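You operate a simulated robot arm through the tools that you are given. There is no shell and no other tool. Be economical: measure what you need, move in short steps, check, and stop when the job is done.

The job below is to be done with a simulated robot arm. You get a single attempt, and the scene is never put back.

JOB
Test the clamped can: green tray if good, red tray if bad.
Fine: the trays beside the tester; it tests at a safe 12 V; switch off before the clamp opens, and leave it open; the dial is set, leave it.
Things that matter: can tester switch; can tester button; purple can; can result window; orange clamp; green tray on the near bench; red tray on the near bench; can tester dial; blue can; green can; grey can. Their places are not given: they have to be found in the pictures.

It is judged by the outcome, as a careful person would: the job done as asked, and still so three seconds after it is handed in. It fails if anything else is knocked over, pushed out of place, dropped, spilled or broken.

ROBOT AND FRAMES
A 7-joint arm with a two-finger parallel gripper, fixed in place. Base frame: the origin is at the foot of the arm, x ahead of it, y to its left, z up; the work surface is at about z = 724. Lengths are in mm, angles in degrees, forces in N, time in s.
With the tool pointing down near the work surface it reaches from about 180 to 680 mm from the base axis. Its first joint turns from -66.0 to 66.0 degrees. Payload 2.4 kg.
The tool frame sits at the grasp point between the pads (the TCP): z along the fingers, y along the line on which they close. The tips reach 30 mm beyond it. Largest opening 94 mm; finger width 28, thickness 10; the body of the gripper, 50 by 96 mm, starts 55 mm behind the TCP.
Orientation is that of the tool frame in the base frame, as a unit quaternion [x, y, z, w]. With the fingers straight down and closing along the base's y, the tool's x points along the base's -x, its y along +y and its z along -z.

CONTROLS
- The arm moves only by the tool move_arm. Its argument "targets" is a list of rows, each a list of 7 numbers: the turn, a rotation vector about the tool's x, y, z in units of 8 degrees (1.0 is 8 degrees), then the shift along the tool's x, y, z in units of 50 mm (1.0 is 50 mm), then the opening, from 0 (shut) to 1 (fully open). In form: [[rx, ry, rz, tx, ty, tz, grip], ...]. A call has 1 to 8 rows; each row shifts and turns the commanded pose from where the row before left it, along the tool's axes as they then stand. A call with a number of a shift or a turn outside -1 to 1 is refused whole. Rows are played at 5 a second. More than 50 mm and 8.6 degrees between two rows, or a gripper value outside its range, and nothing of the call is played. A pose out of reach is approached as far as the arm can. The call stops where the force on the tool passes 40 N (or 10 N more than at its start, if that is more) or the arm is blocked; 0.2 s more then pass. The fingers move at their own pace (about 153 mm/s each) and stop on an object; they squeeze with about 37 N. The grip force told is the motor's: it shows also when the fingers shut on nothing. Time passes only in rows, and 0.2 s behind the last, so rows that do not move let the fingers close. It gives the time, the measured TCP pose, the force on the tool (base axes), the opening and the grip force at its end, in the units of the frame above (readings bear some noise).
- Cameras (640 x 400 px; columns grow to the right, rows downward): "scene" is fixed at [16.8, 477.8, 1449]; the picture's right is [-0.88, -0.47, 0.00], its down [-0.23, 0.43, -0.87] and it looks along [0.41, -0.77, -0.49] (base axes); focal length 327 px, centre (320, 200). "wrist" rides on the gripper at [-37, 0, -58] in the tool frame; the picture's right is [0.00, -1.00, 0.00], its down [0.97, 0.00, -0.24] and it looks along [0.24, 0.00, 0.97] (tool axes); focal length 218 px, centre (320, 200).
- snapshot(camera): a new picture of that camera. The clock stands still meanwhile.
- probe_pixels(camera, pixels): for up to 12 pixels [column, row] of the newest picture of that camera ("zoom" is the newest enlarged one), the place [x, y, z] in the base frame of the surface seen there, good to about 2 mm, but the place of the scene camera against the robot may be out by one fixed shift of up to 25 mm in any direction. The clock stands still meanwhile.
- zoom(camera, box): a new picture of the part [left, top, right, bottom] of that camera's present view, enlarged. The clock stands still meanwhile.
- job_done(): hands the job in; it is judged then, once.

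Keep the steps short. Do not move on a guess: measure, check each grasp and each placing, and mend mistakes. In all there are 80 turns and 46 pictures (those below and enlarged ones count). Leave the gripper open and the arm clear of the work at the hand-in unless told otherwise, and finish with a single line.

The tools are called after ">>>" by a JSON object that holds its "api" and its "payload". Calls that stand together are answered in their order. move_arm: Moves the arm, as the interface text tells. Its arguments: {"type":"object","properties":{"targets":{"type":"array"}},"required":["targets"]} The other tools are called the same way: snapshot (camera) takes a picture; probe_pixels (camera, pixels) gives the place of the surface under pixels of a picture; zoom (camera, box) takes an enlarged picture of a part of a camera's view; job_done () hands the job in.

At the start:

```text
clock: 0.0
tcp_pos: [249.9, -221.0, 1164.6]
tcp_rot: [0.001, 1.0, 0.0, 0.0]
ft_force: [-0.3, 0.1, 0.0]
grip_width: 94.1
gripper_force: 0.1
```

scene: 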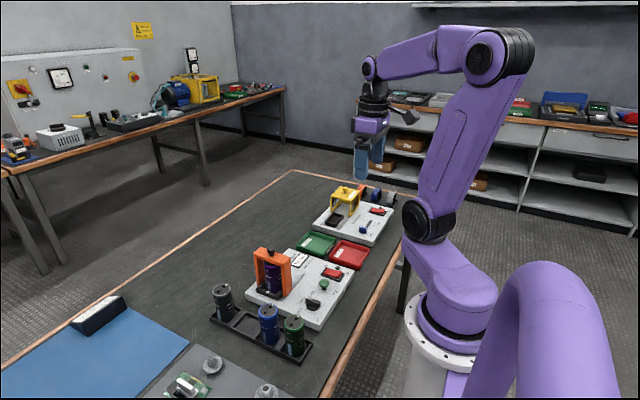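
wrist: 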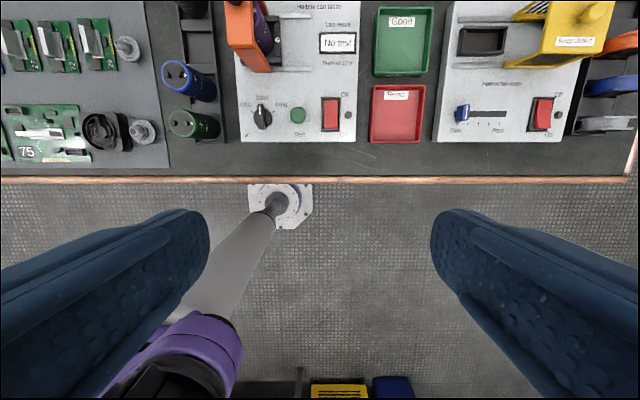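

I see the can tester in the middle, with an orange clamp holding a purple can. I'll enlarge it in both cameras to read the labels.

>>> {"api": "zoom", "payload": {"camera": "wrist", "box": [160, 0, 450, 180]}}

>>> {"api": "zoom", "payload": {"camera": "scene", "box": [200, 220, 380, 360]}}

```text
2.21 times, centred on (305, 90) of wrist
```

zoom: 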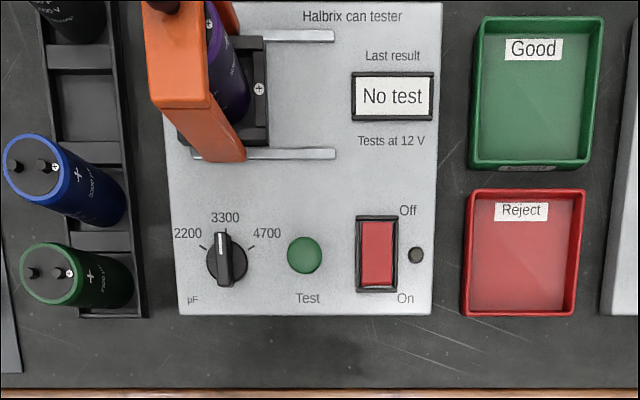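

```text
2.86 times, centred on (290, 290) of scene
```

zoom: 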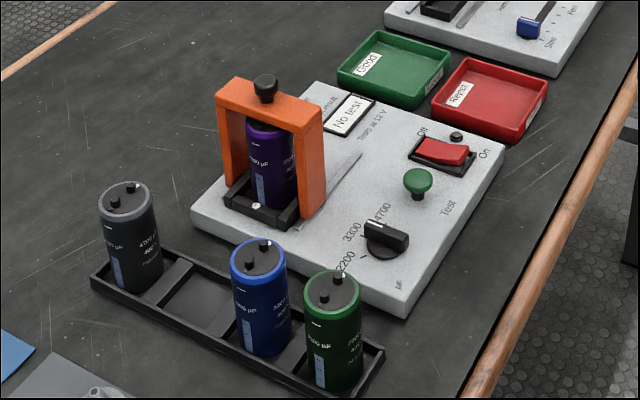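

I'll probe the main things in the wrist picture: switch, button, dial, window, trays, clamp and tester face.

>>> {"api": "probe_pixels", "payload": {"camera": "wrist", "pixels": [[330, 105], [330, 124], [298, 115], [262, 117], [338, 43], [401, 50], [396, 118], [311, 69], [255, 70], [240, 40], [310, 17], [300, 90]]}}

>>> {"api": "probe_pixels", "payload": {"camera": "scene", "pixels": [[333, 273], [323, 283], [312, 302], [299, 259], [271, 249], [264, 255], [285, 259], [272, 262], [345, 258], [320, 243], [255, 290], [324, 270]]}}

```text
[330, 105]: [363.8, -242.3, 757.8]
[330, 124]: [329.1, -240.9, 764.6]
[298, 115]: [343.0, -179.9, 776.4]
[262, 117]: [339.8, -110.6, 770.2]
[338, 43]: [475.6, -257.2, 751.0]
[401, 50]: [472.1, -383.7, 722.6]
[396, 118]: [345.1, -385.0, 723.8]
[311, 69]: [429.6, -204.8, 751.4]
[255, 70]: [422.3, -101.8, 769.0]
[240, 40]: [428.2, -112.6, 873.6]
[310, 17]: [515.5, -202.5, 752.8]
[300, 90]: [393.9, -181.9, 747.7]
```

```text
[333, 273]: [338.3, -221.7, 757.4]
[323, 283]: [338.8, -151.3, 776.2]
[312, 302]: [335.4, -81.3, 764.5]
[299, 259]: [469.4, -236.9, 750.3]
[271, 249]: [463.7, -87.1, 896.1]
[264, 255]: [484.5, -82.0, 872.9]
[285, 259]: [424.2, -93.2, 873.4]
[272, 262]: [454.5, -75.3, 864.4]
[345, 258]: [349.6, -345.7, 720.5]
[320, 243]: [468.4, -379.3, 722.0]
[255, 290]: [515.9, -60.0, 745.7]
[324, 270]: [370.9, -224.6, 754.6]
```

The scene camera is off by about 25 mm in y. I'll move above the tester for a calibrated near look (clamp top is about 900 high, so I stay well over it).

>>> {"api": "move_arm", "payload": {"targets": [[0, 0, 0, -0.9, 0.2, 0.5, 1], [0, 0, 0, -0.9, 0.2, 0.5, 1], [0, 0, 0, -0.9, 0.2, 0.5, 1], [0, 0, 0, -0.9, 0.2, 0.5, 1], [0, 0, 0, 0, 0, 0, 1]]}}

>>> {"api": "snapshot", "payload": {"camera": "wrist"}}

```text
refused: row 1 steps farther than a row can; nothing moved
```

```text
41 pictures are left
```

wrist: 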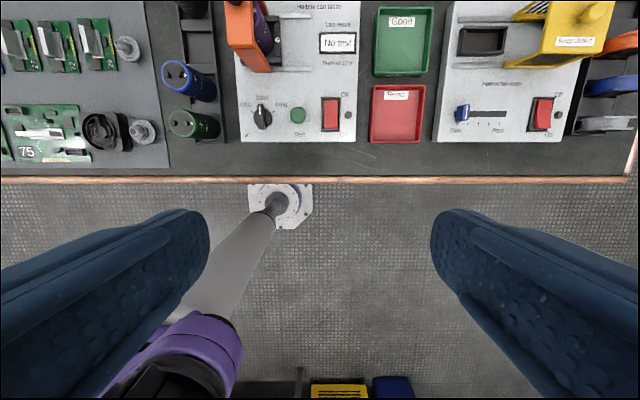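

The step length was over 50 mm per row; I'll use shorter rows.

>>> {"api": "move_arm", "payload": {"targets": [[0, 0, 0, -0.72, 0.16, 0.4, 1], [0, 0, 0, -0.72, 0.16, 0.4, 1], [0, 0, 0, -0.72, 0.16, 0.4, 1], [0, 0, 0, -0.72, 0.16, 0.4, 1], [0, 0, 0, -0.72, 0.16, 0.4, 1], [0, 0, 0, 0, 0, 0, 1]]}}

>>> {"api": "snapshot", "payload": {"camera": "wrist"}}

```text
clock: 1.4
tcp_pos: [431.7, -179.9, 1062.7]
tcp_rot: [0.0, 1.0, 0.001, 0.0]
ft_force: [-0.1, 0.4, 0.4]
grip_width: 93.9
gripper_force: 0.1
```

```text
40 pictures are left
```

wrist: 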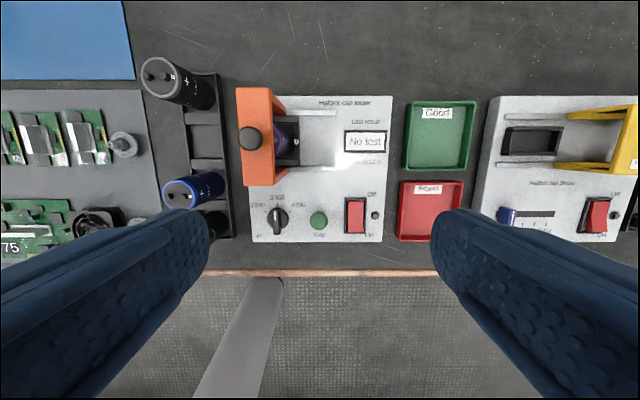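

Now I'll enlarge the tester part.

>>> {"api": "zoom", "payload": {"camera": "wrist", "box": [220, 80, 480, 250]}}

```text
2.35 times, centred on (350, 165) of wrist
```

zoom: 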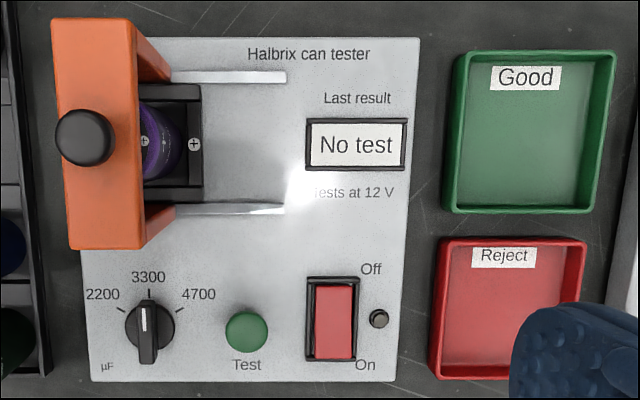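

Probing switch halves, button, gantry edges, knob, can and rails in the enlarged picture.

>>> {"api": "probe_pixels", "payload": {"camera": "zoom", "pixels": [[334, 295], [334, 320], [334, 348], [247, 330], [83, 132], [100, 40], [100, 235], [130, 100], [165, 150], [282, 76], [278, 208], [160, 220]]}}

>>> {"api": "probe_pixels", "payload": {"camera": "zoom", "pixels": [[62, 100], [150, 50], [166, 70], [140, 240], [175, 205], [195, 120], [195, 95], [195, 195], [378, 318], [150, 318], [235, 140], [130, 150]]}}

>>> {"api": "zoom", "payload": {"camera": "scene", "box": [240, 235, 310, 305]}}

```text
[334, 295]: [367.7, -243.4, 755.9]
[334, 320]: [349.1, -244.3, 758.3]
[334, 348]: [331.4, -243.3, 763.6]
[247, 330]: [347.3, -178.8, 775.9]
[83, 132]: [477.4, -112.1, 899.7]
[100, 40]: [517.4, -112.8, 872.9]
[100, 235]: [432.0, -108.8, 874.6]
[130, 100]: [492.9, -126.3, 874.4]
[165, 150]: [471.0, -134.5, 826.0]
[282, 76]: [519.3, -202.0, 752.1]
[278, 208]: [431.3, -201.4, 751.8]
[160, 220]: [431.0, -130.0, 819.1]
```

```text
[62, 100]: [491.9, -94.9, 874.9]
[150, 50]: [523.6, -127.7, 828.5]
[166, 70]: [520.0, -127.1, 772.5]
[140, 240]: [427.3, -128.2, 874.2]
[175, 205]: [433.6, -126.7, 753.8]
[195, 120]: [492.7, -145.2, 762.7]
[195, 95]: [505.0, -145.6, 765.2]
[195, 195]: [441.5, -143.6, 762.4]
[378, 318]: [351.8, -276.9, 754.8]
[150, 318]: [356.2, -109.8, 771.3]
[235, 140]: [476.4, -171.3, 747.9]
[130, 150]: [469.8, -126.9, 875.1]
```

```text
5.71 times, centred on (275, 270) of scene
```

zoom: 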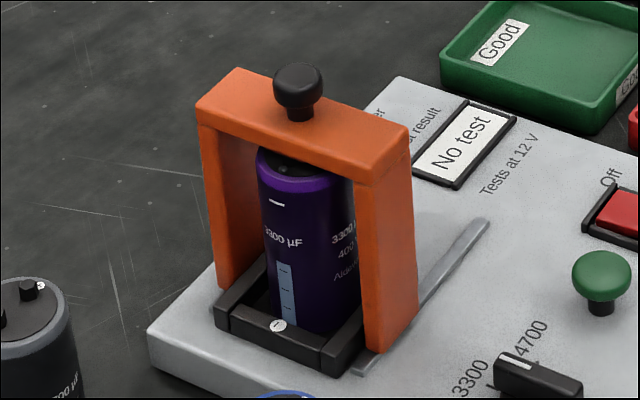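

Rocker's near (On) end is raised (z 764) and its Off end lowered (756), lamp dark: it is off. The dial already reads 3300, matching the can's 3300 µF. Next: shut the fingers and go to above the switch's On end (326, -243.5).

>>> {"api": "move_arm", "payload": {"targets": [[0, 0, 0, 0.35, -0.212, 0.85, 0], [0, 0, 0, 0.35, -0.212, 0.85, 0], [0, 0, 0, 0.35, -0.212, 0.85, 0], [0, 0, 0, 0.35, -0.212, 0.85, 0], [0, 0, 0, 0.35, -0.212, 0.85, 0], [0, 0, 0, 0.37, -0.212, 0.85, 0], [0, 0, 0, 0, 0, 0, 0]]}}

>>> {"api": "snapshot", "payload": {"camera": "wrist"}}

```text
clock: 3.0
tcp_pos: [324.2, -243.3, 809.2]
tcp_rot: [0.001, 1.0, 0.0, 0.001]
ft_force: [-0.7, 0.6, 0.2]
grip_width: 0.3
gripper_force: 32.9
```

```text
37 pictures are left
```

wrist: 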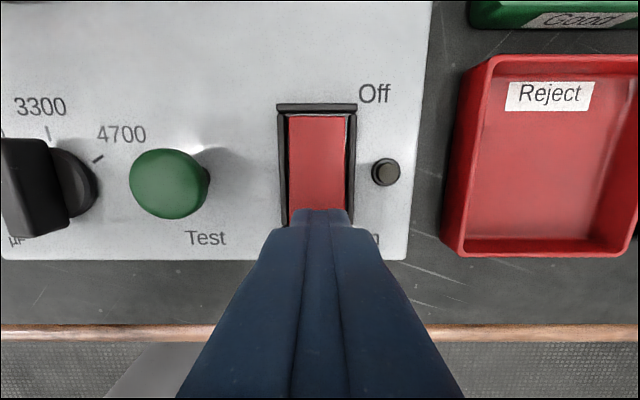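

Tips (z 779) are over the On end of the rocker. Pressing down slowly to about tip 756.

>>> {"api": "move_arm", "payload": {"targets": [[0, 0, 0, 0, 0, 0.2, 0], [0, 0, 0, 0, 0, 0.1, 0], [0, 0, 0, 0, 0, 0.06, 0], [0, 0, 0, 0, 0, 0.06, 0], [0, 0, 0, 0, 0, 0.05, 0]]}}

>>> {"api": "snapshot", "payload": {"camera": "wrist"}}

```text
clock: 4.0
tcp_pos: [323.8, -244.8, 790.7]
tcp_rot: [0.0, 1.0, 0.0, 0.0]
ft_force: [-3.3, 1.2, 11.5]
grip_width: 0.0
gripper_force: 33.0
stopped in row 4: the force on the tool passed its limit (the readings are from after the stop); the commanded pose is now the measured one
```

```text
36 pictures are left
```

wrist: 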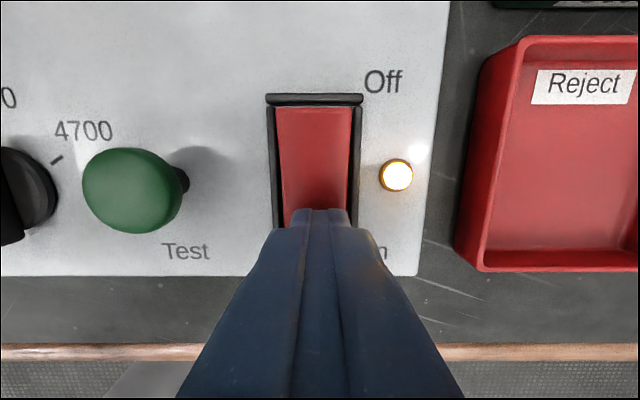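

The lamp is lit: on. Lifting and going over the Test button (347, -179, top 776).

>>> {"api": "move_arm", "payload": {"targets": [[0, 0, 0, 0, 0, -0.8, 0], [0, 0, 0, -0.23, 0.65, 0, 0], [0, 0, 0, -0.23, 0.66, 0, 0], [0, 0, 0, 0, 0, 0.25, 0], [0, 0, 0, 0, 0, 0, 0]]}}

>>> {"api": "snapshot", "payload": {"camera": "wrist"}}

```text
clock: 5.2
tcp_pos: [348.3, -179.0, 817.5]
tcp_rot: [0.001, 1.0, 0.0, 0.0]
ft_force: [-0.2, 0.3, 0.4]
grip_width: 0.0
gripper_force: 33.0
```

```text
35 pictures are left
```

wrist: 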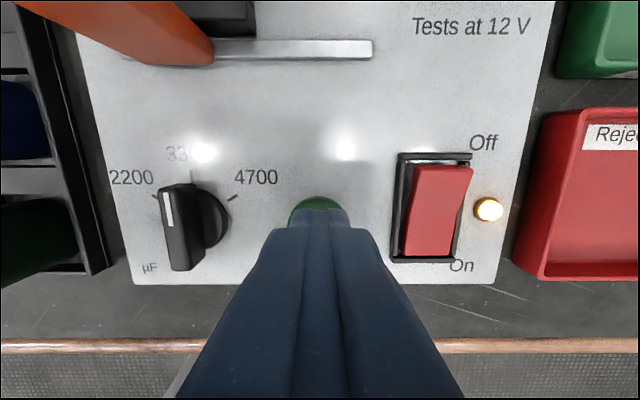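

The tips are over the button; pressing in small steps, then waiting.

>>> {"api": "move_arm", "payload": {"targets": [[0, 0, 0, 0, 0, 0.2, 0], [0, 0, 0, 0, 0, 0.06, 0], [0, 0, 0, 0, 0, 0.06, 0], [0, 0, 0, 0, 0, 0.06, 0], [0, 0, 0, 0, 0, 0.06, 0]]}}

>>> {"api": "zoom", "payload": {"camera": "scene", "box": [240, 225, 360, 315]}}

```text
clock: 6.4
tcp_pos: [347.0, -178.6, 795.9]
tcp_rot: [0.0, 1.0, 0.0, -0.001]
ft_force: [-1.5, 1.0, 3.5]
grip_width: 0.1
gripper_force: 33.0
```

```text
4.44 times, centred on (300, 270) of scene
```

zoom: 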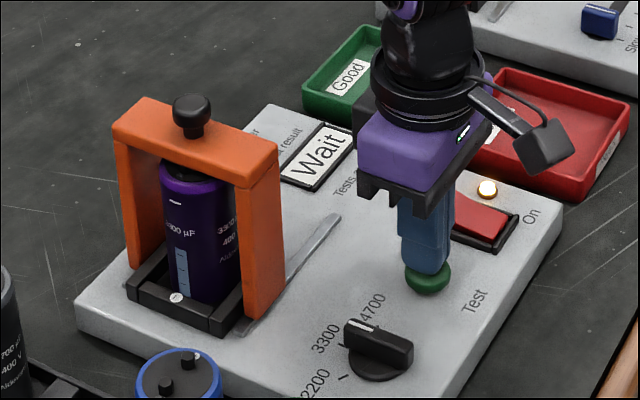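

The window says "Wait". Lifting off the button and letting time pass.

>>> {"api": "move_arm", "payload": {"targets": [[0, 0, 0, 0, 0, -0.8, 0], [0, 0, 0, 0, 0, 0, 0], [0, 0, 0, 0, 0, 0, 0], [0, 0, 0, 0, 0, 0, 0], [0, 0, 0, 0, 0, 0, 0], [0, 0, 0, 0, 0, 0, 0], [0, 0, 0, 0, 0, 0, 0], [0, 0, 0, 0, 0, 0, 0]]}}

>>> {"api": "zoom", "payload": {"camera": "scene", "box": [240, 225, 360, 315]}}

```text
clock: 8.2
tcp_pos: [346.3, -179.2, 835.0]
tcp_rot: [0.0, 1.0, 0.0, 0.0]
ft_force: [0.5, 0.0, 0.2]
grip_width: 0.0
gripper_force: 33.0
```

```text
4.44 times, centred on (300, 270) of scene
```

zoom: 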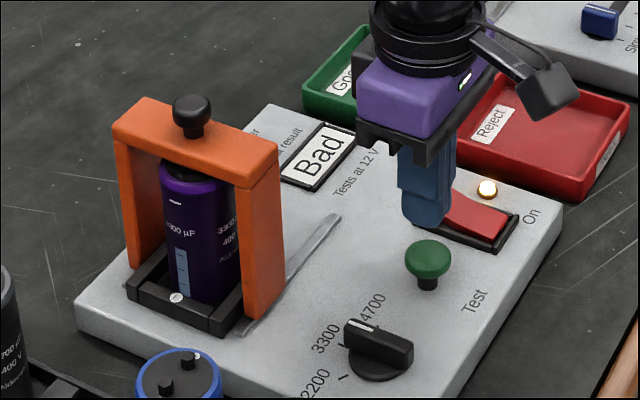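

The result is "Bad", so it goes to the red tray. First switch off: go over the rocker's far (Off) end (370, -243.5).

>>> {"api": "move_arm", "payload": {"targets": [[0, 0, 0, -0.24, -0.64, 0, 0], [0, 0, 0, -0.24, -0.64, 0, 0], [0, 0, 0, 0, 0, 0.5, 0], [0, 0, 0, 0, 0, 0, 0]]}}

>>> {"api": "snapshot", "payload": {"camera": "wrist"}}

```text
clock: 9.2
tcp_pos: [370.0, -243.2, 810.2]
tcp_rot: [0.001, 1.0, 0.0, 0.001]
ft_force: [-0.1, 0.1, 0.3]
grip_width: 0.0
gripper_force: 32.8
```

```text
32 pictures are left
```

wrist: 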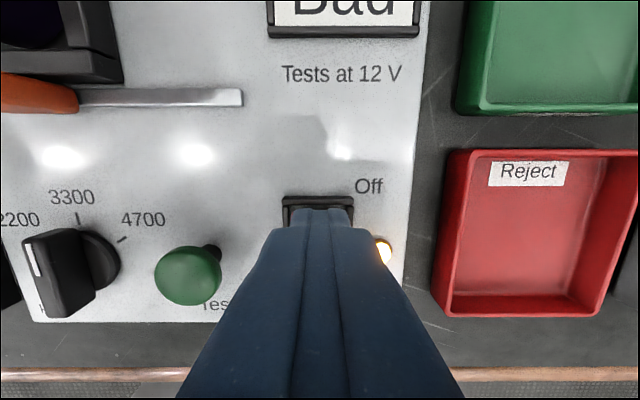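

Pressing the Off end down, then lifting.

>>> {"api": "move_arm", "payload": {"targets": [[0, 0, 0, 0, 0, 0.2, 0], [0, 0, 0, 0, 0, 0.1, 0], [0, 0, 0, 0, 0, 0.06, 0], [0, 0, 0, 0, 0, 0.06, 0], [0, 0, 0, 0, 0, 0.05, 0]]}}

>>> {"api": "move_arm", "payload": {"targets": [[0, 0, 0, 0, 0, -0.8, 0], [0, 0, 0, 0, 0, -0.9, 0], [0, 0, 0, 0, 0, -0.9, 0], [0, 0, 0, 0, 0, -0.9, 0], [0, 0, 0, 0, 0, 0, 0]]}}

>>> {"api": "snapshot", "payload": {"camera": "wrist"}}

```text
clock: 10.3
tcp_pos: [370.6, -242.9, 789.8]
tcp_rot: [0.0, 1.0, -0.001, 0.001]
ft_force: [-1.1, 0.6, 7.1]
grip_width: 0.0
gripper_force: 33.2
stopped in row 5: the force on the tool passed its limit (the readings are from after the stop); the commanded pose is now the measured one
```

```text
clock: 11.5
tcp_pos: [372.5, -242.3, 964.8]
tcp_rot: [-0.001, 1.0, -0.001, 0.001]
ft_force: [0.9, -1.1, 0.5]
grip_width: 0.2
gripper_force: 33.3
```

```text
31 pictures are left
```

wrist: 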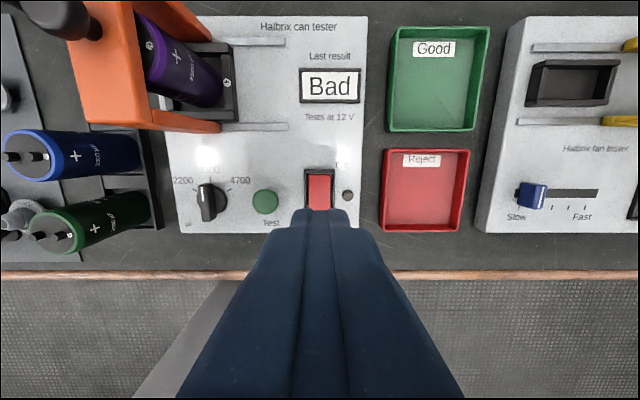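

Lamp dark, Off end lowered: it is off. Now to the clamp: it slides along the rails toward -y. I'll go above the beam centre (475, -110.7) with open fingers.

>>> {"api": "move_arm", "payload": {"targets": [[0, 0, 0, -0.51, 0.66, 0, 1], [0, 0, 0, -0.51, 0.66, 0, 1], [0, 0, 0, -0.51, 0.66, 0, 1], [0, 0, 0, -0.51, 0.66, 0, 1], [0, 0, 0, 0, 0, 0, 1]]}}

>>> {"api": "snapshot", "payload": {"camera": "wrist"}}

>>> {"api": "zoom", "payload": {"camera": "scene", "box": [220, 190, 360, 295]}}

```text
clock: 12.7
tcp_pos: [473.6, -109.4, 965.6]
tcp_rot: [0.0, 1.0, -0.001, 0.001]
ft_force: [-0.6, -0.3, -0.7]
grip_width: 94.0
gripper_force: 0.0
```

```text
30 pictures are left
```

wrist: 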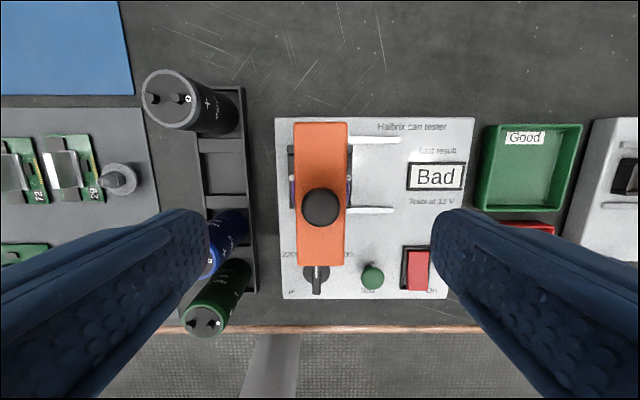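

```text
3.81 times, centred on (290, 242) of scene
```

zoom: 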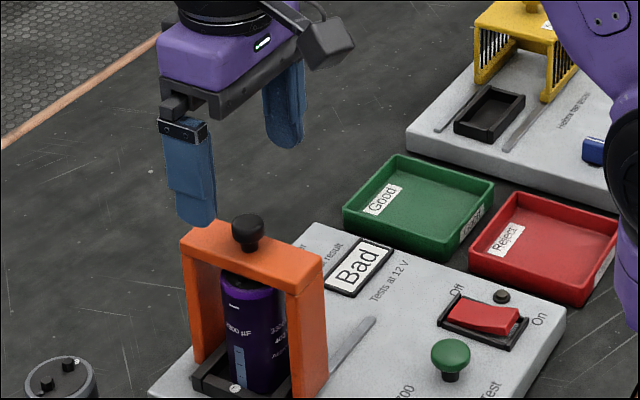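

The beam sits between the fingers. I'll lower to TCP 882 (tips 852, above the can top at 826), then close on the beam.

>>> {"api": "move_arm", "payload": {"targets": [[0, 0, 0, 0, -0.02, 0.6, 1], [0, 0, 0, 0, 0, 0.6, 1], [0, 0, 0, 0, 0, 0.47, 1], [0, 0, 0, 0, 0, 0, 0.3], [0, 0, 0, 0, 0, 0, 0.3], [0, 0, 0, 0, 0, 0, 0.3]]}}

>>> {"api": "snapshot", "payload": {"camera": "wrist"}}

```text
clock: 14.1
tcp_pos: [473.0, -112.6, 881.3]
tcp_rot: [0.0, 1.0, -0.001, 0.001]
ft_force: [0.3, 0.4, 0.0]
grip_width: 46.4
gripper_force: 36.9
```

```text
28 pictures are left
```

wrist: 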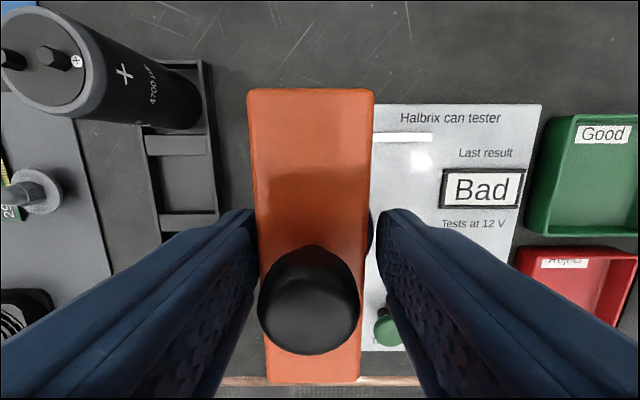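

The fingers stopped at 46 mm; I'll check with the scene camera what they hold before sliding.

>>> {"api": "zoom", "payload": {"camera": "scene", "box": [235, 205, 325, 295]}}

>>> {"api": "probe_pixels", "payload": {"camera": "wrist", "pixels": [[256, 140], [369, 140], [310, 140], [369, 240], [256, 200], [390, 240]]}}

```text
4.44 times, centred on (280, 250) of scene
```

zoom: 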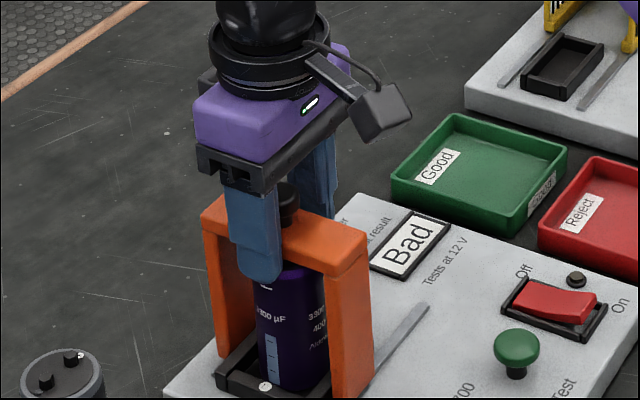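

```text
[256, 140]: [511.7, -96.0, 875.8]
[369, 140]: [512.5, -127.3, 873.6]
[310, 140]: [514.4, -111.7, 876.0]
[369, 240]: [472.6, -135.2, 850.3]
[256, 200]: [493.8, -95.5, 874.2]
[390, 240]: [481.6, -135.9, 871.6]
```

The beam spans y -95.5 to -127.5 (32 mm) but the fingers stopped at 46: the tips caught the can's top rim (it reaches z≈850). I'll open, rise 9 mm and close on the beam only.

>>> {"api": "move_arm", "payload": {"targets": [[0, 0, 0, 0, 0, 0, 0.8], [0, 0, 0, 0, 0, 0, 0.8], [0, 0, 0, 0, 0.02, -0.18, 0.8], [0, 0, 0, 0, 0, 0, 0.2], [0, 0, 0, 0, 0, 0, 0.2], [0, 0, 0, 0, 0, 0, 0.2]]}}

>>> {"api": "zoom", "payload": {"camera": "scene", "box": [235, 205, 325, 295]}}

```text
clock: 15.5
tcp_pos: [474.3, -111.8, 889.4]
tcp_rot: [-0.001, 1.0, -0.001, 0.001]
ft_force: [2.2, 1.7, -0.8]
grip_width: 35.7
gripper_force: 45.2
```

```text
4.44 times, centred on (280, 250) of scene
```

zoom: 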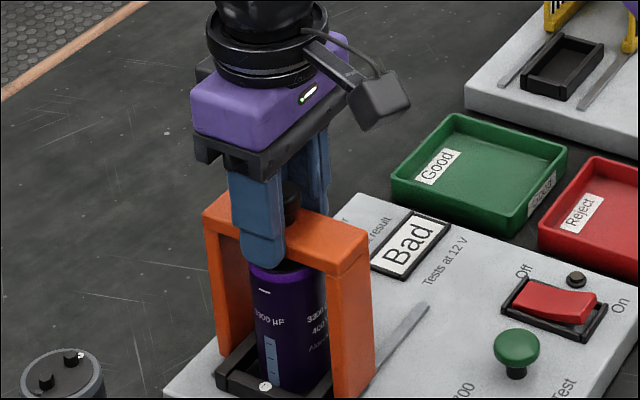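

Now 35.7 mm: holding the beam. Before sliding I'll measure the beam's underside and the can's top, to be sure the fingers clear the can's terminals.

>>> {"api": "probe_pixels", "payload": {"camera": "zoom", "pixels": [[310, 240], [310, 250], [310, 257], [310, 262], [310, 268], [310, 276], [255, 266], [228, 225], [228, 235], [318, 262], [300, 262], [296, 262]]}}

```text
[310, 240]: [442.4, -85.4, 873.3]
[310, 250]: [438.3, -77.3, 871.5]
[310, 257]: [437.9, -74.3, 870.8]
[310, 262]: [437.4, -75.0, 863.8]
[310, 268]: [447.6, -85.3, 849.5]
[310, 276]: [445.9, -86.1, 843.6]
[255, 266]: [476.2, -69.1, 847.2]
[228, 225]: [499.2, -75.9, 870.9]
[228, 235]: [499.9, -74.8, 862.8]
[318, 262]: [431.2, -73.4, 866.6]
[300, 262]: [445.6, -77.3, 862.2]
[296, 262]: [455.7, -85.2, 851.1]
```

The underside is about z 860, can top about 851. I'll regrip 4 mm higher, so tips pass over any terminal, then slide a first 10 mm.

>>> {"api": "move_arm", "payload": {"targets": [[0, 0, 0, 0, 0, 0, 0.6], [0, 0, 0, 0, 0, -0.08, 0.6], [0, 0, 0, 0, 0, 0, 0.2], [0, 0, 0, 0, 0, 0, 0.2], [0, 0, 0, 0, -0.1, 0, 0.2], [0, 0, 0, 0, -0.1, 0, 0.2], [0, 0, 0, 0, 0, 0, 0.2]]}}

>>> {"api": "zoom", "payload": {"camera": "scene", "box": [235, 205, 325, 295]}}

```text
clock: 17.1
tcp_pos: [475.1, -121.5, 894.3]
tcp_rot: [-0.001, 1.0, -0.001, 0.001]
ft_force: [5.8, 2.4, -12.4]
grip_width: 36.0
gripper_force: 44.9
```

```text
4.44 times, centred on (280, 250) of scene
```

zoom: 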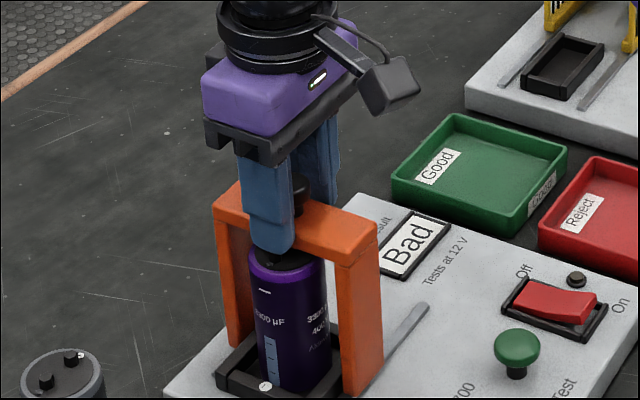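

It slides easily and the can stays put. Sliding on 50 mm.

>>> {"api": "move_arm", "payload": {"targets": [[0, 0, 0, 0, -0.2, 0, 0.2], [0, 0, 0, 0, -0.2, 0, 0.2], [0, 0, 0, 0, -0.2, 0, 0.2], [0, 0, 0, 0, -0.2, 0, 0.2], [0, 0, 0, 0, -0.2, 0, 0.2], [0, 0, 0, 0, 0, 0, 0.2]]}}

>>> {"api": "zoom", "payload": {"camera": "scene", "box": [235, 205, 325, 295]}}

```text
clock: 18.5
tcp_pos: [473.8, -173.0, 895.3]
tcp_rot: [-0.001, 1.0, -0.001, 0.002]
ft_force: [12.5, 0.3, -24.6]
grip_width: 35.8
gripper_force: 45.3
```

```text
4.44 times, centred on (280, 250) of scene
```

zoom: 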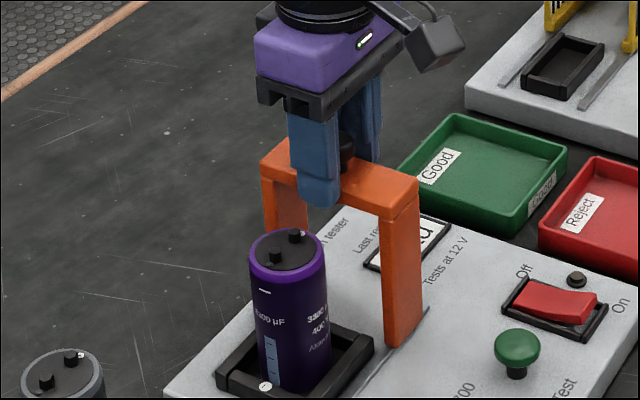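

The can is free on its own in the cradle. I'll relax the grip to shed the built-up force, regrip, and slide on to the end of the rails.

>>> {"api": "move_arm", "payload": {"targets": [[0, 0, 0, 0, 0, 0, 0.6], [0, 0, 0, 0, 0, 0, 0.6], [0, 0, 0, 0, 0, 0, 0.2], [0, 0, 0, 0, 0, 0, 0.2], [0, 0, 0, 0, -0.1, 0, 0.2], [0, 0, 0, 0, -0.1, 0, 0.2], [0, 0, 0, 0, -0.1, 0, 0.2], [0, 0, 0, 0, 0, 0, 0.2]]}}

>>> {"api": "zoom", "payload": {"camera": "scene", "box": [235, 205, 325, 295]}}

```text
clock: 20.1
tcp_pos: [473.9, -175.8, 894.8]
tcp_rot: [0.0, 1.0, 0.004, -0.003]
ft_force: [-2.2, 6.1, 6.6]
grip_width: 35.8
gripper_force: 45.2
stopped in row 7: the force on the tool passed its limit (the readings are from after the stop); the commanded pose is now the measured one
```

```text
4.44 times, centred on (280, 250) of scene
```

zoom: 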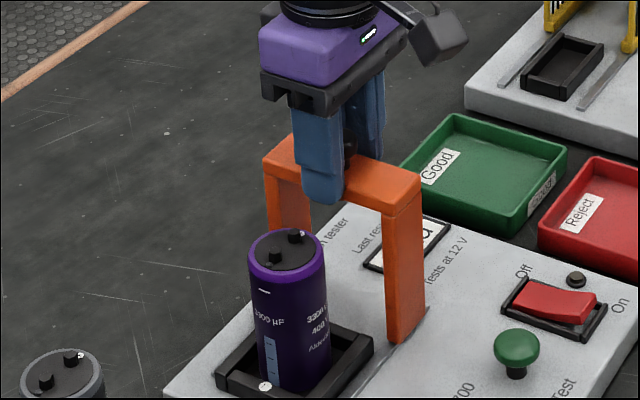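

The clamp is at its end stop (open). Releasing and lifting clear straight up.

>>> {"api": "move_arm", "payload": {"targets": [[0, 0, 0, 0, 0, 0, 0.7], [0, 0, 0, 0, 0, 0, 0.7], [0, 0, 0, 0, 0, -0.8, 0.7], [0, 0, 0, 0, 0, -0.8, 0.7], [0, 0, 0, 0, 0.64, 0, 0.9], [0, 0, 0, 0, 0.64, 0, 0.9], [0, 0, 0, 0, 0, 0, 0.9]]}}

>>> {"api": "snapshot", "payload": {"camera": "wrist"}}

```text
clock: 21.7
tcp_pos: [473.0, -112.1, 975.8]
tcp_rot: [-0.002, 1.0, 0.003, -0.003]
ft_force: [0.2, 0.0, -0.5]
grip_width: 84.6
gripper_force: 0.1
```

```text
22 pictures are left
```

wrist: 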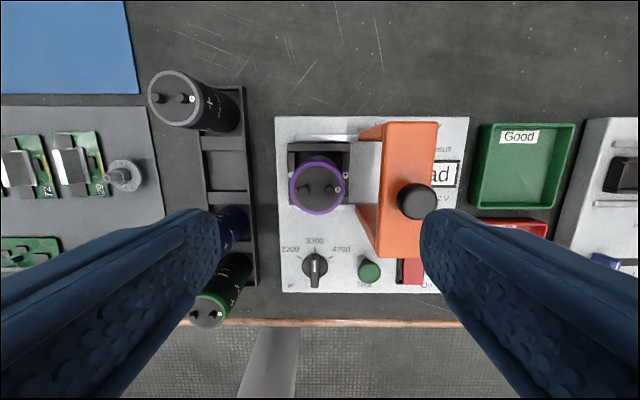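

The can stands free at about (319, 186). Probing its rim and the trays for centres and heights.

>>> {"api": "probe_pixels", "payload": {"camera": "wrist", "pixels": [[292, 186], [345, 186], [318, 159], [318, 212], [318, 180], [308, 186], [331, 187], [413, 200], [510, 222], [348, 152], [350, 176], [385, 200]]}}

>>> {"api": "move_arm", "payload": {"targets": [[0, 0, -1, 0, 0, 0, 0.9], [0, 0, -1, 0, 0, 0, 0.9], [0, 0, -1, 0, 0, 0, 0.9], [0, 0, -1, 0, 0, 0, 0.9], [0, 0, -1, 0, 0, 0, 0.9], [0, 0, -1, 0, 0, 0, 0.9], [0, 0, -1, 0, 0, 0, 0.9], [0, 0, -1, 0, 0, 0, 0.9]]}}

>>> {"api": "move_arm", "payload": {"targets": [[0, 0, -1, 0, 0, 0, 0.9], [0, 0, -1, 0, 0, 0, 0.9], [0, 0, -1, 0, 0, 0, 0.9], [0, 0, -0.25, 0, 0, 0, 0.9], [0, 0, 0, 0, 0, 0, 0.9]]}}

>>> {"api": "snapshot", "payload": {"camera": "wrist"}}

```text
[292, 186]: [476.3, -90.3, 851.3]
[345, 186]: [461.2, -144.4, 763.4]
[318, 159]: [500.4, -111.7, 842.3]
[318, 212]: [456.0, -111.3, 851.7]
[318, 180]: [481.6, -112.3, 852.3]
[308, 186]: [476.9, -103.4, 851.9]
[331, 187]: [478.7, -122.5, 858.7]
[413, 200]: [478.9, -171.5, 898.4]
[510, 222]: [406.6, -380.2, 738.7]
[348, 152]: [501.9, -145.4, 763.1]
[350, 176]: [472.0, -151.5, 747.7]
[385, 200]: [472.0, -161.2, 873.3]
```

```text
clock: 23.5
tcp_pos: [473.4, -113.5, 975.4]
tcp_rot: [-0.532, 0.847, 0.003, 0.001]
ft_force: [0.4, 0.2, -0.4]
grip_width: 84.6
gripper_force: 0.0
```

```text
clock: 24.7
tcp_pos: [473.9, -113.3, 975.7]
tcp_rot: [0.708, -0.706, -0.004, 0.0]
ft_force: [-0.1, 0.2, 0.0]
grip_width: 84.5
gripper_force: 0.0
```

```text
21 pictures are left
```

wrist: 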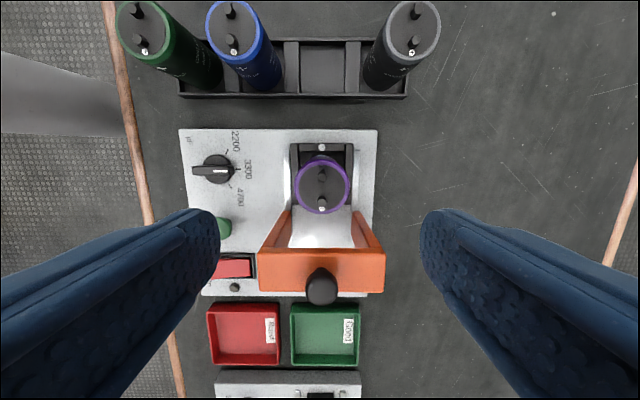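

Can centre is (477.5, -112.5), top 852. Now lowering around it, closing along x, clear of the clamp.

>>> {"api": "move_arm", "payload": {"targets": [[0, 0, 0, 0, -0.07, 0.7, 0.9], [0, 0, 0, 0, 0, 0.7, 0.9], [0, 0, 0, 0, 0, 0.7, 0.9], [0, 0, 0, 0, 0, 0.64, 0.9], [0, 0, 0, 0, 0, 0, 0.9]]}}

>>> {"api": "zoom", "payload": {"camera": "scene", "box": [235, 205, 325, 295]}}

```text
clock: 25.9
tcp_pos: [476.6, -112.8, 836.6]
tcp_rot: [0.708, -0.706, -0.003, 0.0]
ft_force: [0.0, -0.7, 1.0]
grip_width: 84.4
gripper_force: 0.0
```

```text
4.44 times, centred on (280, 250) of scene
```

zoom: 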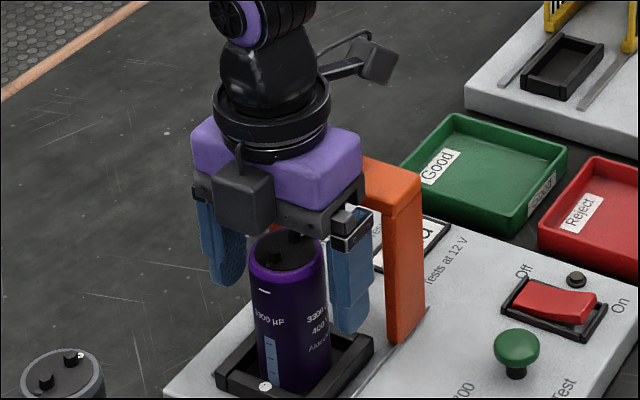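

The can is between the fingers, clear of the clamp. Closing, then lifting a little.

>>> {"api": "move_arm", "payload": {"targets": [[0, 0, 0, 0, 0, 0, 0.3], [0, 0, 0, 0, 0, 0, 0.3], [0, 0, 0, 0, 0, 0, 0.3], [0, 0, 0, 0, 0, 0, 0.3], [0, 0, 0, 0, 0, -0.2, 0.3], [0, 0, 0, 0, 0, -0.2, 0.3], [0, 0, 0, 0, 0, 0, 0.3]]}}

>>> {"api": "zoom", "payload": {"camera": "scene", "box": [235, 205, 325, 295]}}

```text
clock: 27.5
tcp_pos: [477.0, -113.4, 856.9]
tcp_rot: [0.709, -0.705, -0.004, 0.0]
ft_force: [-0.3, -0.3, -2.7]
grip_width: 47.1
gripper_force: 36.6
```

```text
4.44 times, centred on (280, 250) of scene
```

zoom: 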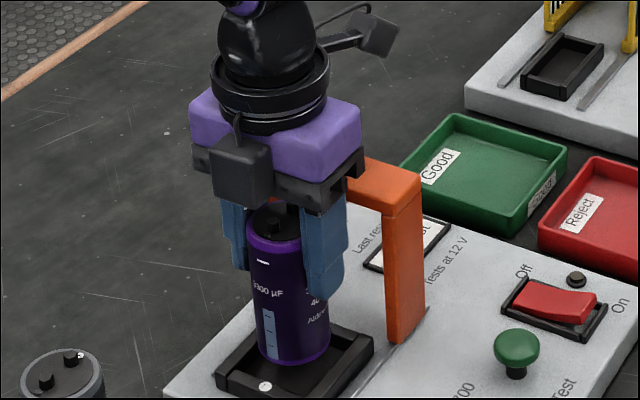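

The can is held (47 mm) and lifts freely. Probing the red tray's corners in the newest wrist picture, and lifting high (all clear above the clamp's knob at 900).

>>> {"api": "probe_pixels", "payload": {"camera": "wrist", "pixels": [[209, 308], [278, 306], [278, 364], [214, 365], [240, 335], [218, 312], [272, 355]]}}

>>> {"api": "move_arm", "payload": {"targets": [[0, 0, 0, 0, 0, -0.7, 0.3], [0, 0, 0, 0, 0, -0.7, 0.3], [0, 0, 0, 0, 0, -0.7, 0.3], [0, 0, 0, 0, 0, -0.7, 0.3], [0, 0, 0, 0, 0, 0, 0.3]]}}

```text
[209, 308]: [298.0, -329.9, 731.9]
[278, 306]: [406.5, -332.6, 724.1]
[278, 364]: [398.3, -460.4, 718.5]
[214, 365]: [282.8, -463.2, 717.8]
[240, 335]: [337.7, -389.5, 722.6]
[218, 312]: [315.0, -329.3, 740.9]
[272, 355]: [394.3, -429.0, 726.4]
```

```text
clock: 28.7
tcp_pos: [477.6, -113.5, 999.8]
tcp_rot: [0.708, -0.706, -0.005, 0.001]
ft_force: [0.9, -0.9, -2.7]
grip_width: 47.1
gripper_force: 36.9
```

Tray inside is about x 297–400, y -330–-433; centre (348, -383), rim ~741. Carrying the can over it at height, x first to avoid the clamp.

>>> {"api": "move_arm", "payload": {"targets": [[0, 0, 0, 0.3, 0.86, 0, 0.3], [0, 0, 0, 0.3, 0.86, 0, 0.3], [0, 0, 0, 0.3, 0.86, 0, 0.3], [0, 0, 0, 0.9, 0, 0, 0.3], [0, 0, 0, 0.9, 0, 0, 0.3], [0, 0, 0, 0.9, 0, 0, 0.3], [0, 0, 0, 0.9, 0, 0, 0.3], [0, 0, 0, 0.9, 0, 0, 0.3]]}}

>>> {"api": "move_arm", "payload": {"targets": [[0, 0, 0, 0, 0, 0.8, 0.3], [0, 0, 0, 0, 0, 0.8, 0.3], [0, 0, 0, 0, 0, 0.8, 0.3], [0, 0, 0, 0, 0, 0, 0.3]]}}

>>> {"api": "zoom", "payload": {"camera": "scene", "box": [270, 175, 410, 285]}}

>>> {"api": "snapshot", "payload": {"camera": "wrist"}}

```text
clock: 30.5
tcp_pos: [348.6, -384.7, 997.5]
tcp_rot: [0.708, -0.706, -0.004, -0.001]
ft_force: [0.2, 0.0, -2.0]
grip_width: 47.0
gripper_force: 37.0
```

```text
clock: 31.5
tcp_pos: [349.4, -384.0, 877.7]
tcp_rot: [0.708, -0.706, -0.004, 0.0]
ft_force: [-0.1, 0.7, -2.6]
grip_width: 46.5
gripper_force: 37.2
```

```text
3.64 times, centred on (340, 230) of scene
```

zoom: 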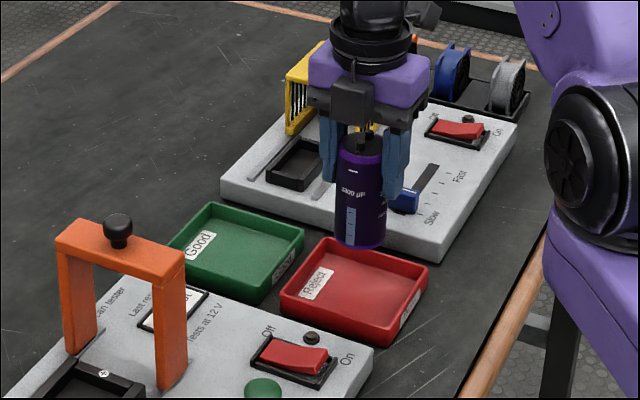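

```text
17 pictures are left
```

wrist: 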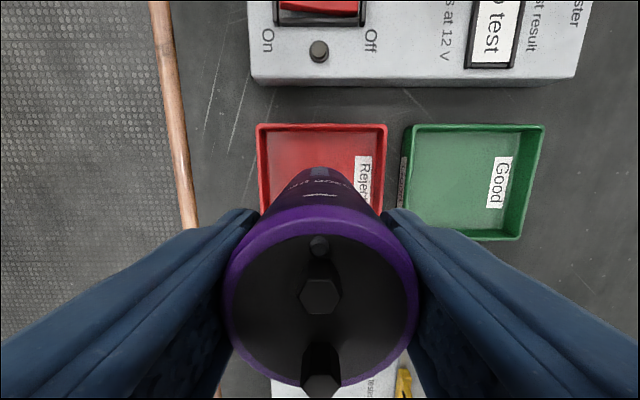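

The can hangs over the centre of the red tray. Lowering: first to about 25 mm over contact, then in small steps till it touches.

>>> {"api": "move_arm", "payload": {"targets": [[0, 0, 0, 0, 0, 0.4, 0.3], [0, 0, 0, 0, 0, 0.4, 0.3], [0, 0, 0, 0, 0, 0, 0.3]]}}

>>> {"api": "zoom", "payload": {"camera": "scene", "box": [310, 195, 390, 275]}}

```text
clock: 32.3
tcp_pos: [349.1, -382.6, 837.9]
tcp_rot: [0.709, -0.705, -0.004, 0.0]
ft_force: [-0.5, 0.4, -3.1]
grip_width: 46.8
gripper_force: 36.8
```

```text
5.00 times, centred on (350, 235) of scene
```

zoom: 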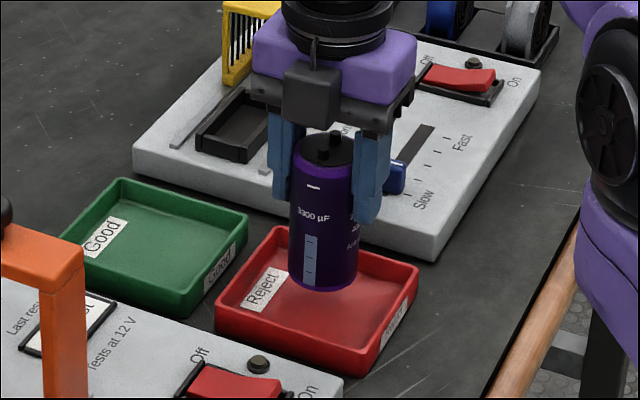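

Still clear and centred. Continuing down in small steps.

>>> {"api": "move_arm", "payload": {"targets": [[0, 0, 0, 0, 0, 0.2, 0.3], [0, 0, 0, 0, 0, 0.14, 0.3], [0, 0, 0, 0, 0, 0.08, 0.3], [0, 0, 0, 0, 0, 0.06, 0.3], [0, 0, 0, 0, 0, 0.05, 0.3], [0, 0, 0, 0, 0, 0, 0.3]]}}

>>> {"api": "zoom", "payload": {"camera": "scene", "box": [310, 195, 390, 275]}}

```text
clock: 33.7
tcp_pos: [348.8, -383.6, 810.4]
tcp_rot: [0.708, -0.706, -0.004, 0.001]
ft_force: [-0.3, 0.1, -2.9]
grip_width: 47.2
gripper_force: 36.5
```

```text
5.00 times, centred on (350, 235) of scene
```

zoom: 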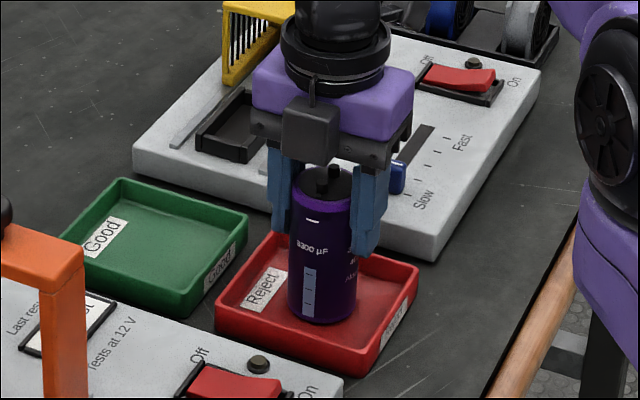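

No touch yet (weight still 3 N). Stepping on by 2 mm.

>>> {"api": "move_arm", "payload": {"targets": [[0, 0, 0, 0, 0, 0.04, 0.3], [0, 0, 0, 0, 0, 0.03, 0.3], [0, 0, 0, 0, 0, 0.03, 0.3]]}}

```text
clock: 34.5
tcp_pos: [350.5, -383.7, 805.7]
tcp_rot: [0.708, -0.706, -0.001, 0.0]
ft_force: [-1.4, 0.5, 15.0]
grip_width: 46.7
gripper_force: 36.6
```

It touches (15 N up). Easing 0.5 mm, opening, then checking.

>>> {"api": "move_arm", "payload": {"targets": [[0, 0, 0, 0, 0, -0.02, 0.3], [0, 0, 0, 0, 0, 0, 0.6], [0, 0, 0, 0, 0, 0, 0.85], [0, 0, 0, 0, 0, 0, 0.85], [0, 0, 0, 0, 0, 0, 0.85]]}}

>>> {"api": "zoom", "payload": {"camera": "scene", "box": [310, 195, 390, 275]}}

```text
clock: 35.7
tcp_pos: [348.7, -383.1, 806.8]
tcp_rot: [0.708, -0.706, -0.004, 0.0]
ft_force: [0.1, -0.7, -0.4]
grip_width: 80.0
gripper_force: 0.0
```

```text
5.00 times, centred on (350, 235) of scene
```

zoom: 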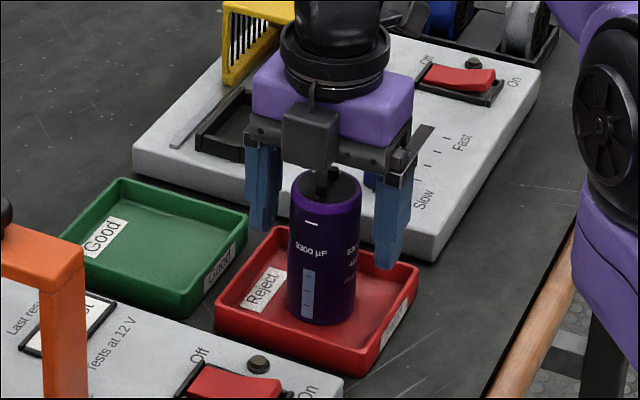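

The can stands upright in the red tray, released. Lifting straight up and looking over everything.

>>> {"api": "move_arm", "payload": {"targets": [[0, 0, 0, 0, 0, -0.4, 0.85], [0, 0, 0, 0, 0, -0.8, 0.85], [0, 0, 0, 0, 0, -0.9, 0.85], [0, 0, 0, 0, 0, -0.9, 1], [0, 0, 0, 0, 0, -0.9, 1], [0, 0, 0, 0, 0, -0.9, 1], [0, 0, 0, 0, 0, 0, 1]]}}

>>> {"api": "snapshot", "payload": {"camera": "scene"}}

>>> {"api": "snapshot", "payload": {"camera": "wrist"}}

>>> {"api": "zoom", "payload": {"camera": "scene", "box": [210, 200, 390, 350]}}

```text
clock: 37.3
tcp_pos: [349.6, -382.6, 1046.5]
tcp_rot: [0.709, -0.705, -0.003, 0.0]
ft_force: [0.1, 0.4, 0.4]
grip_width: 93.7
gripper_force: 0.0
```

```text
13 pictures are left
```

scene: 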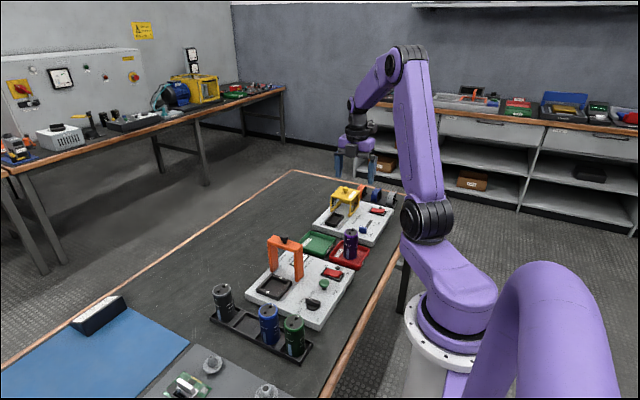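

```text
12 pictures are left
```

wrist: 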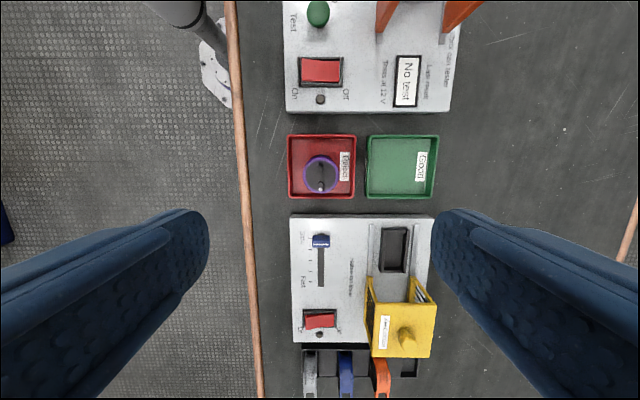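

```text
2.67 times, centred on (300, 275) of scene
```

zoom: 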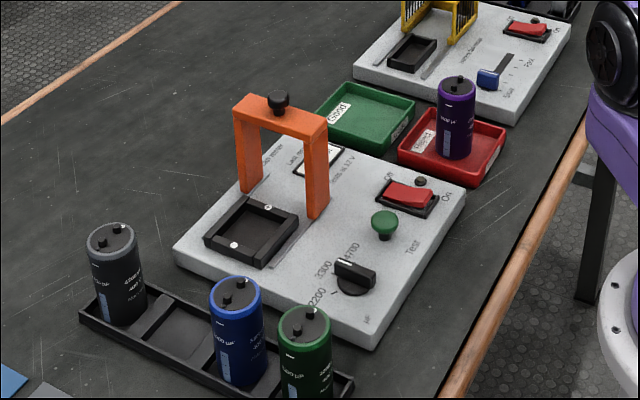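

The purple can stands in the red tray. The tester is off, its lamp is dark, the clamp is open, the dial is untouched and the other cans are in place. The arm is clear with the gripper open, so I'm handing in.

>>> {"api": "job_done", "payload": {}}

```text
The job is handed in.
```

The purple can tested Bad and now stands in the red tray, with the tester switched off and the clamp left open.
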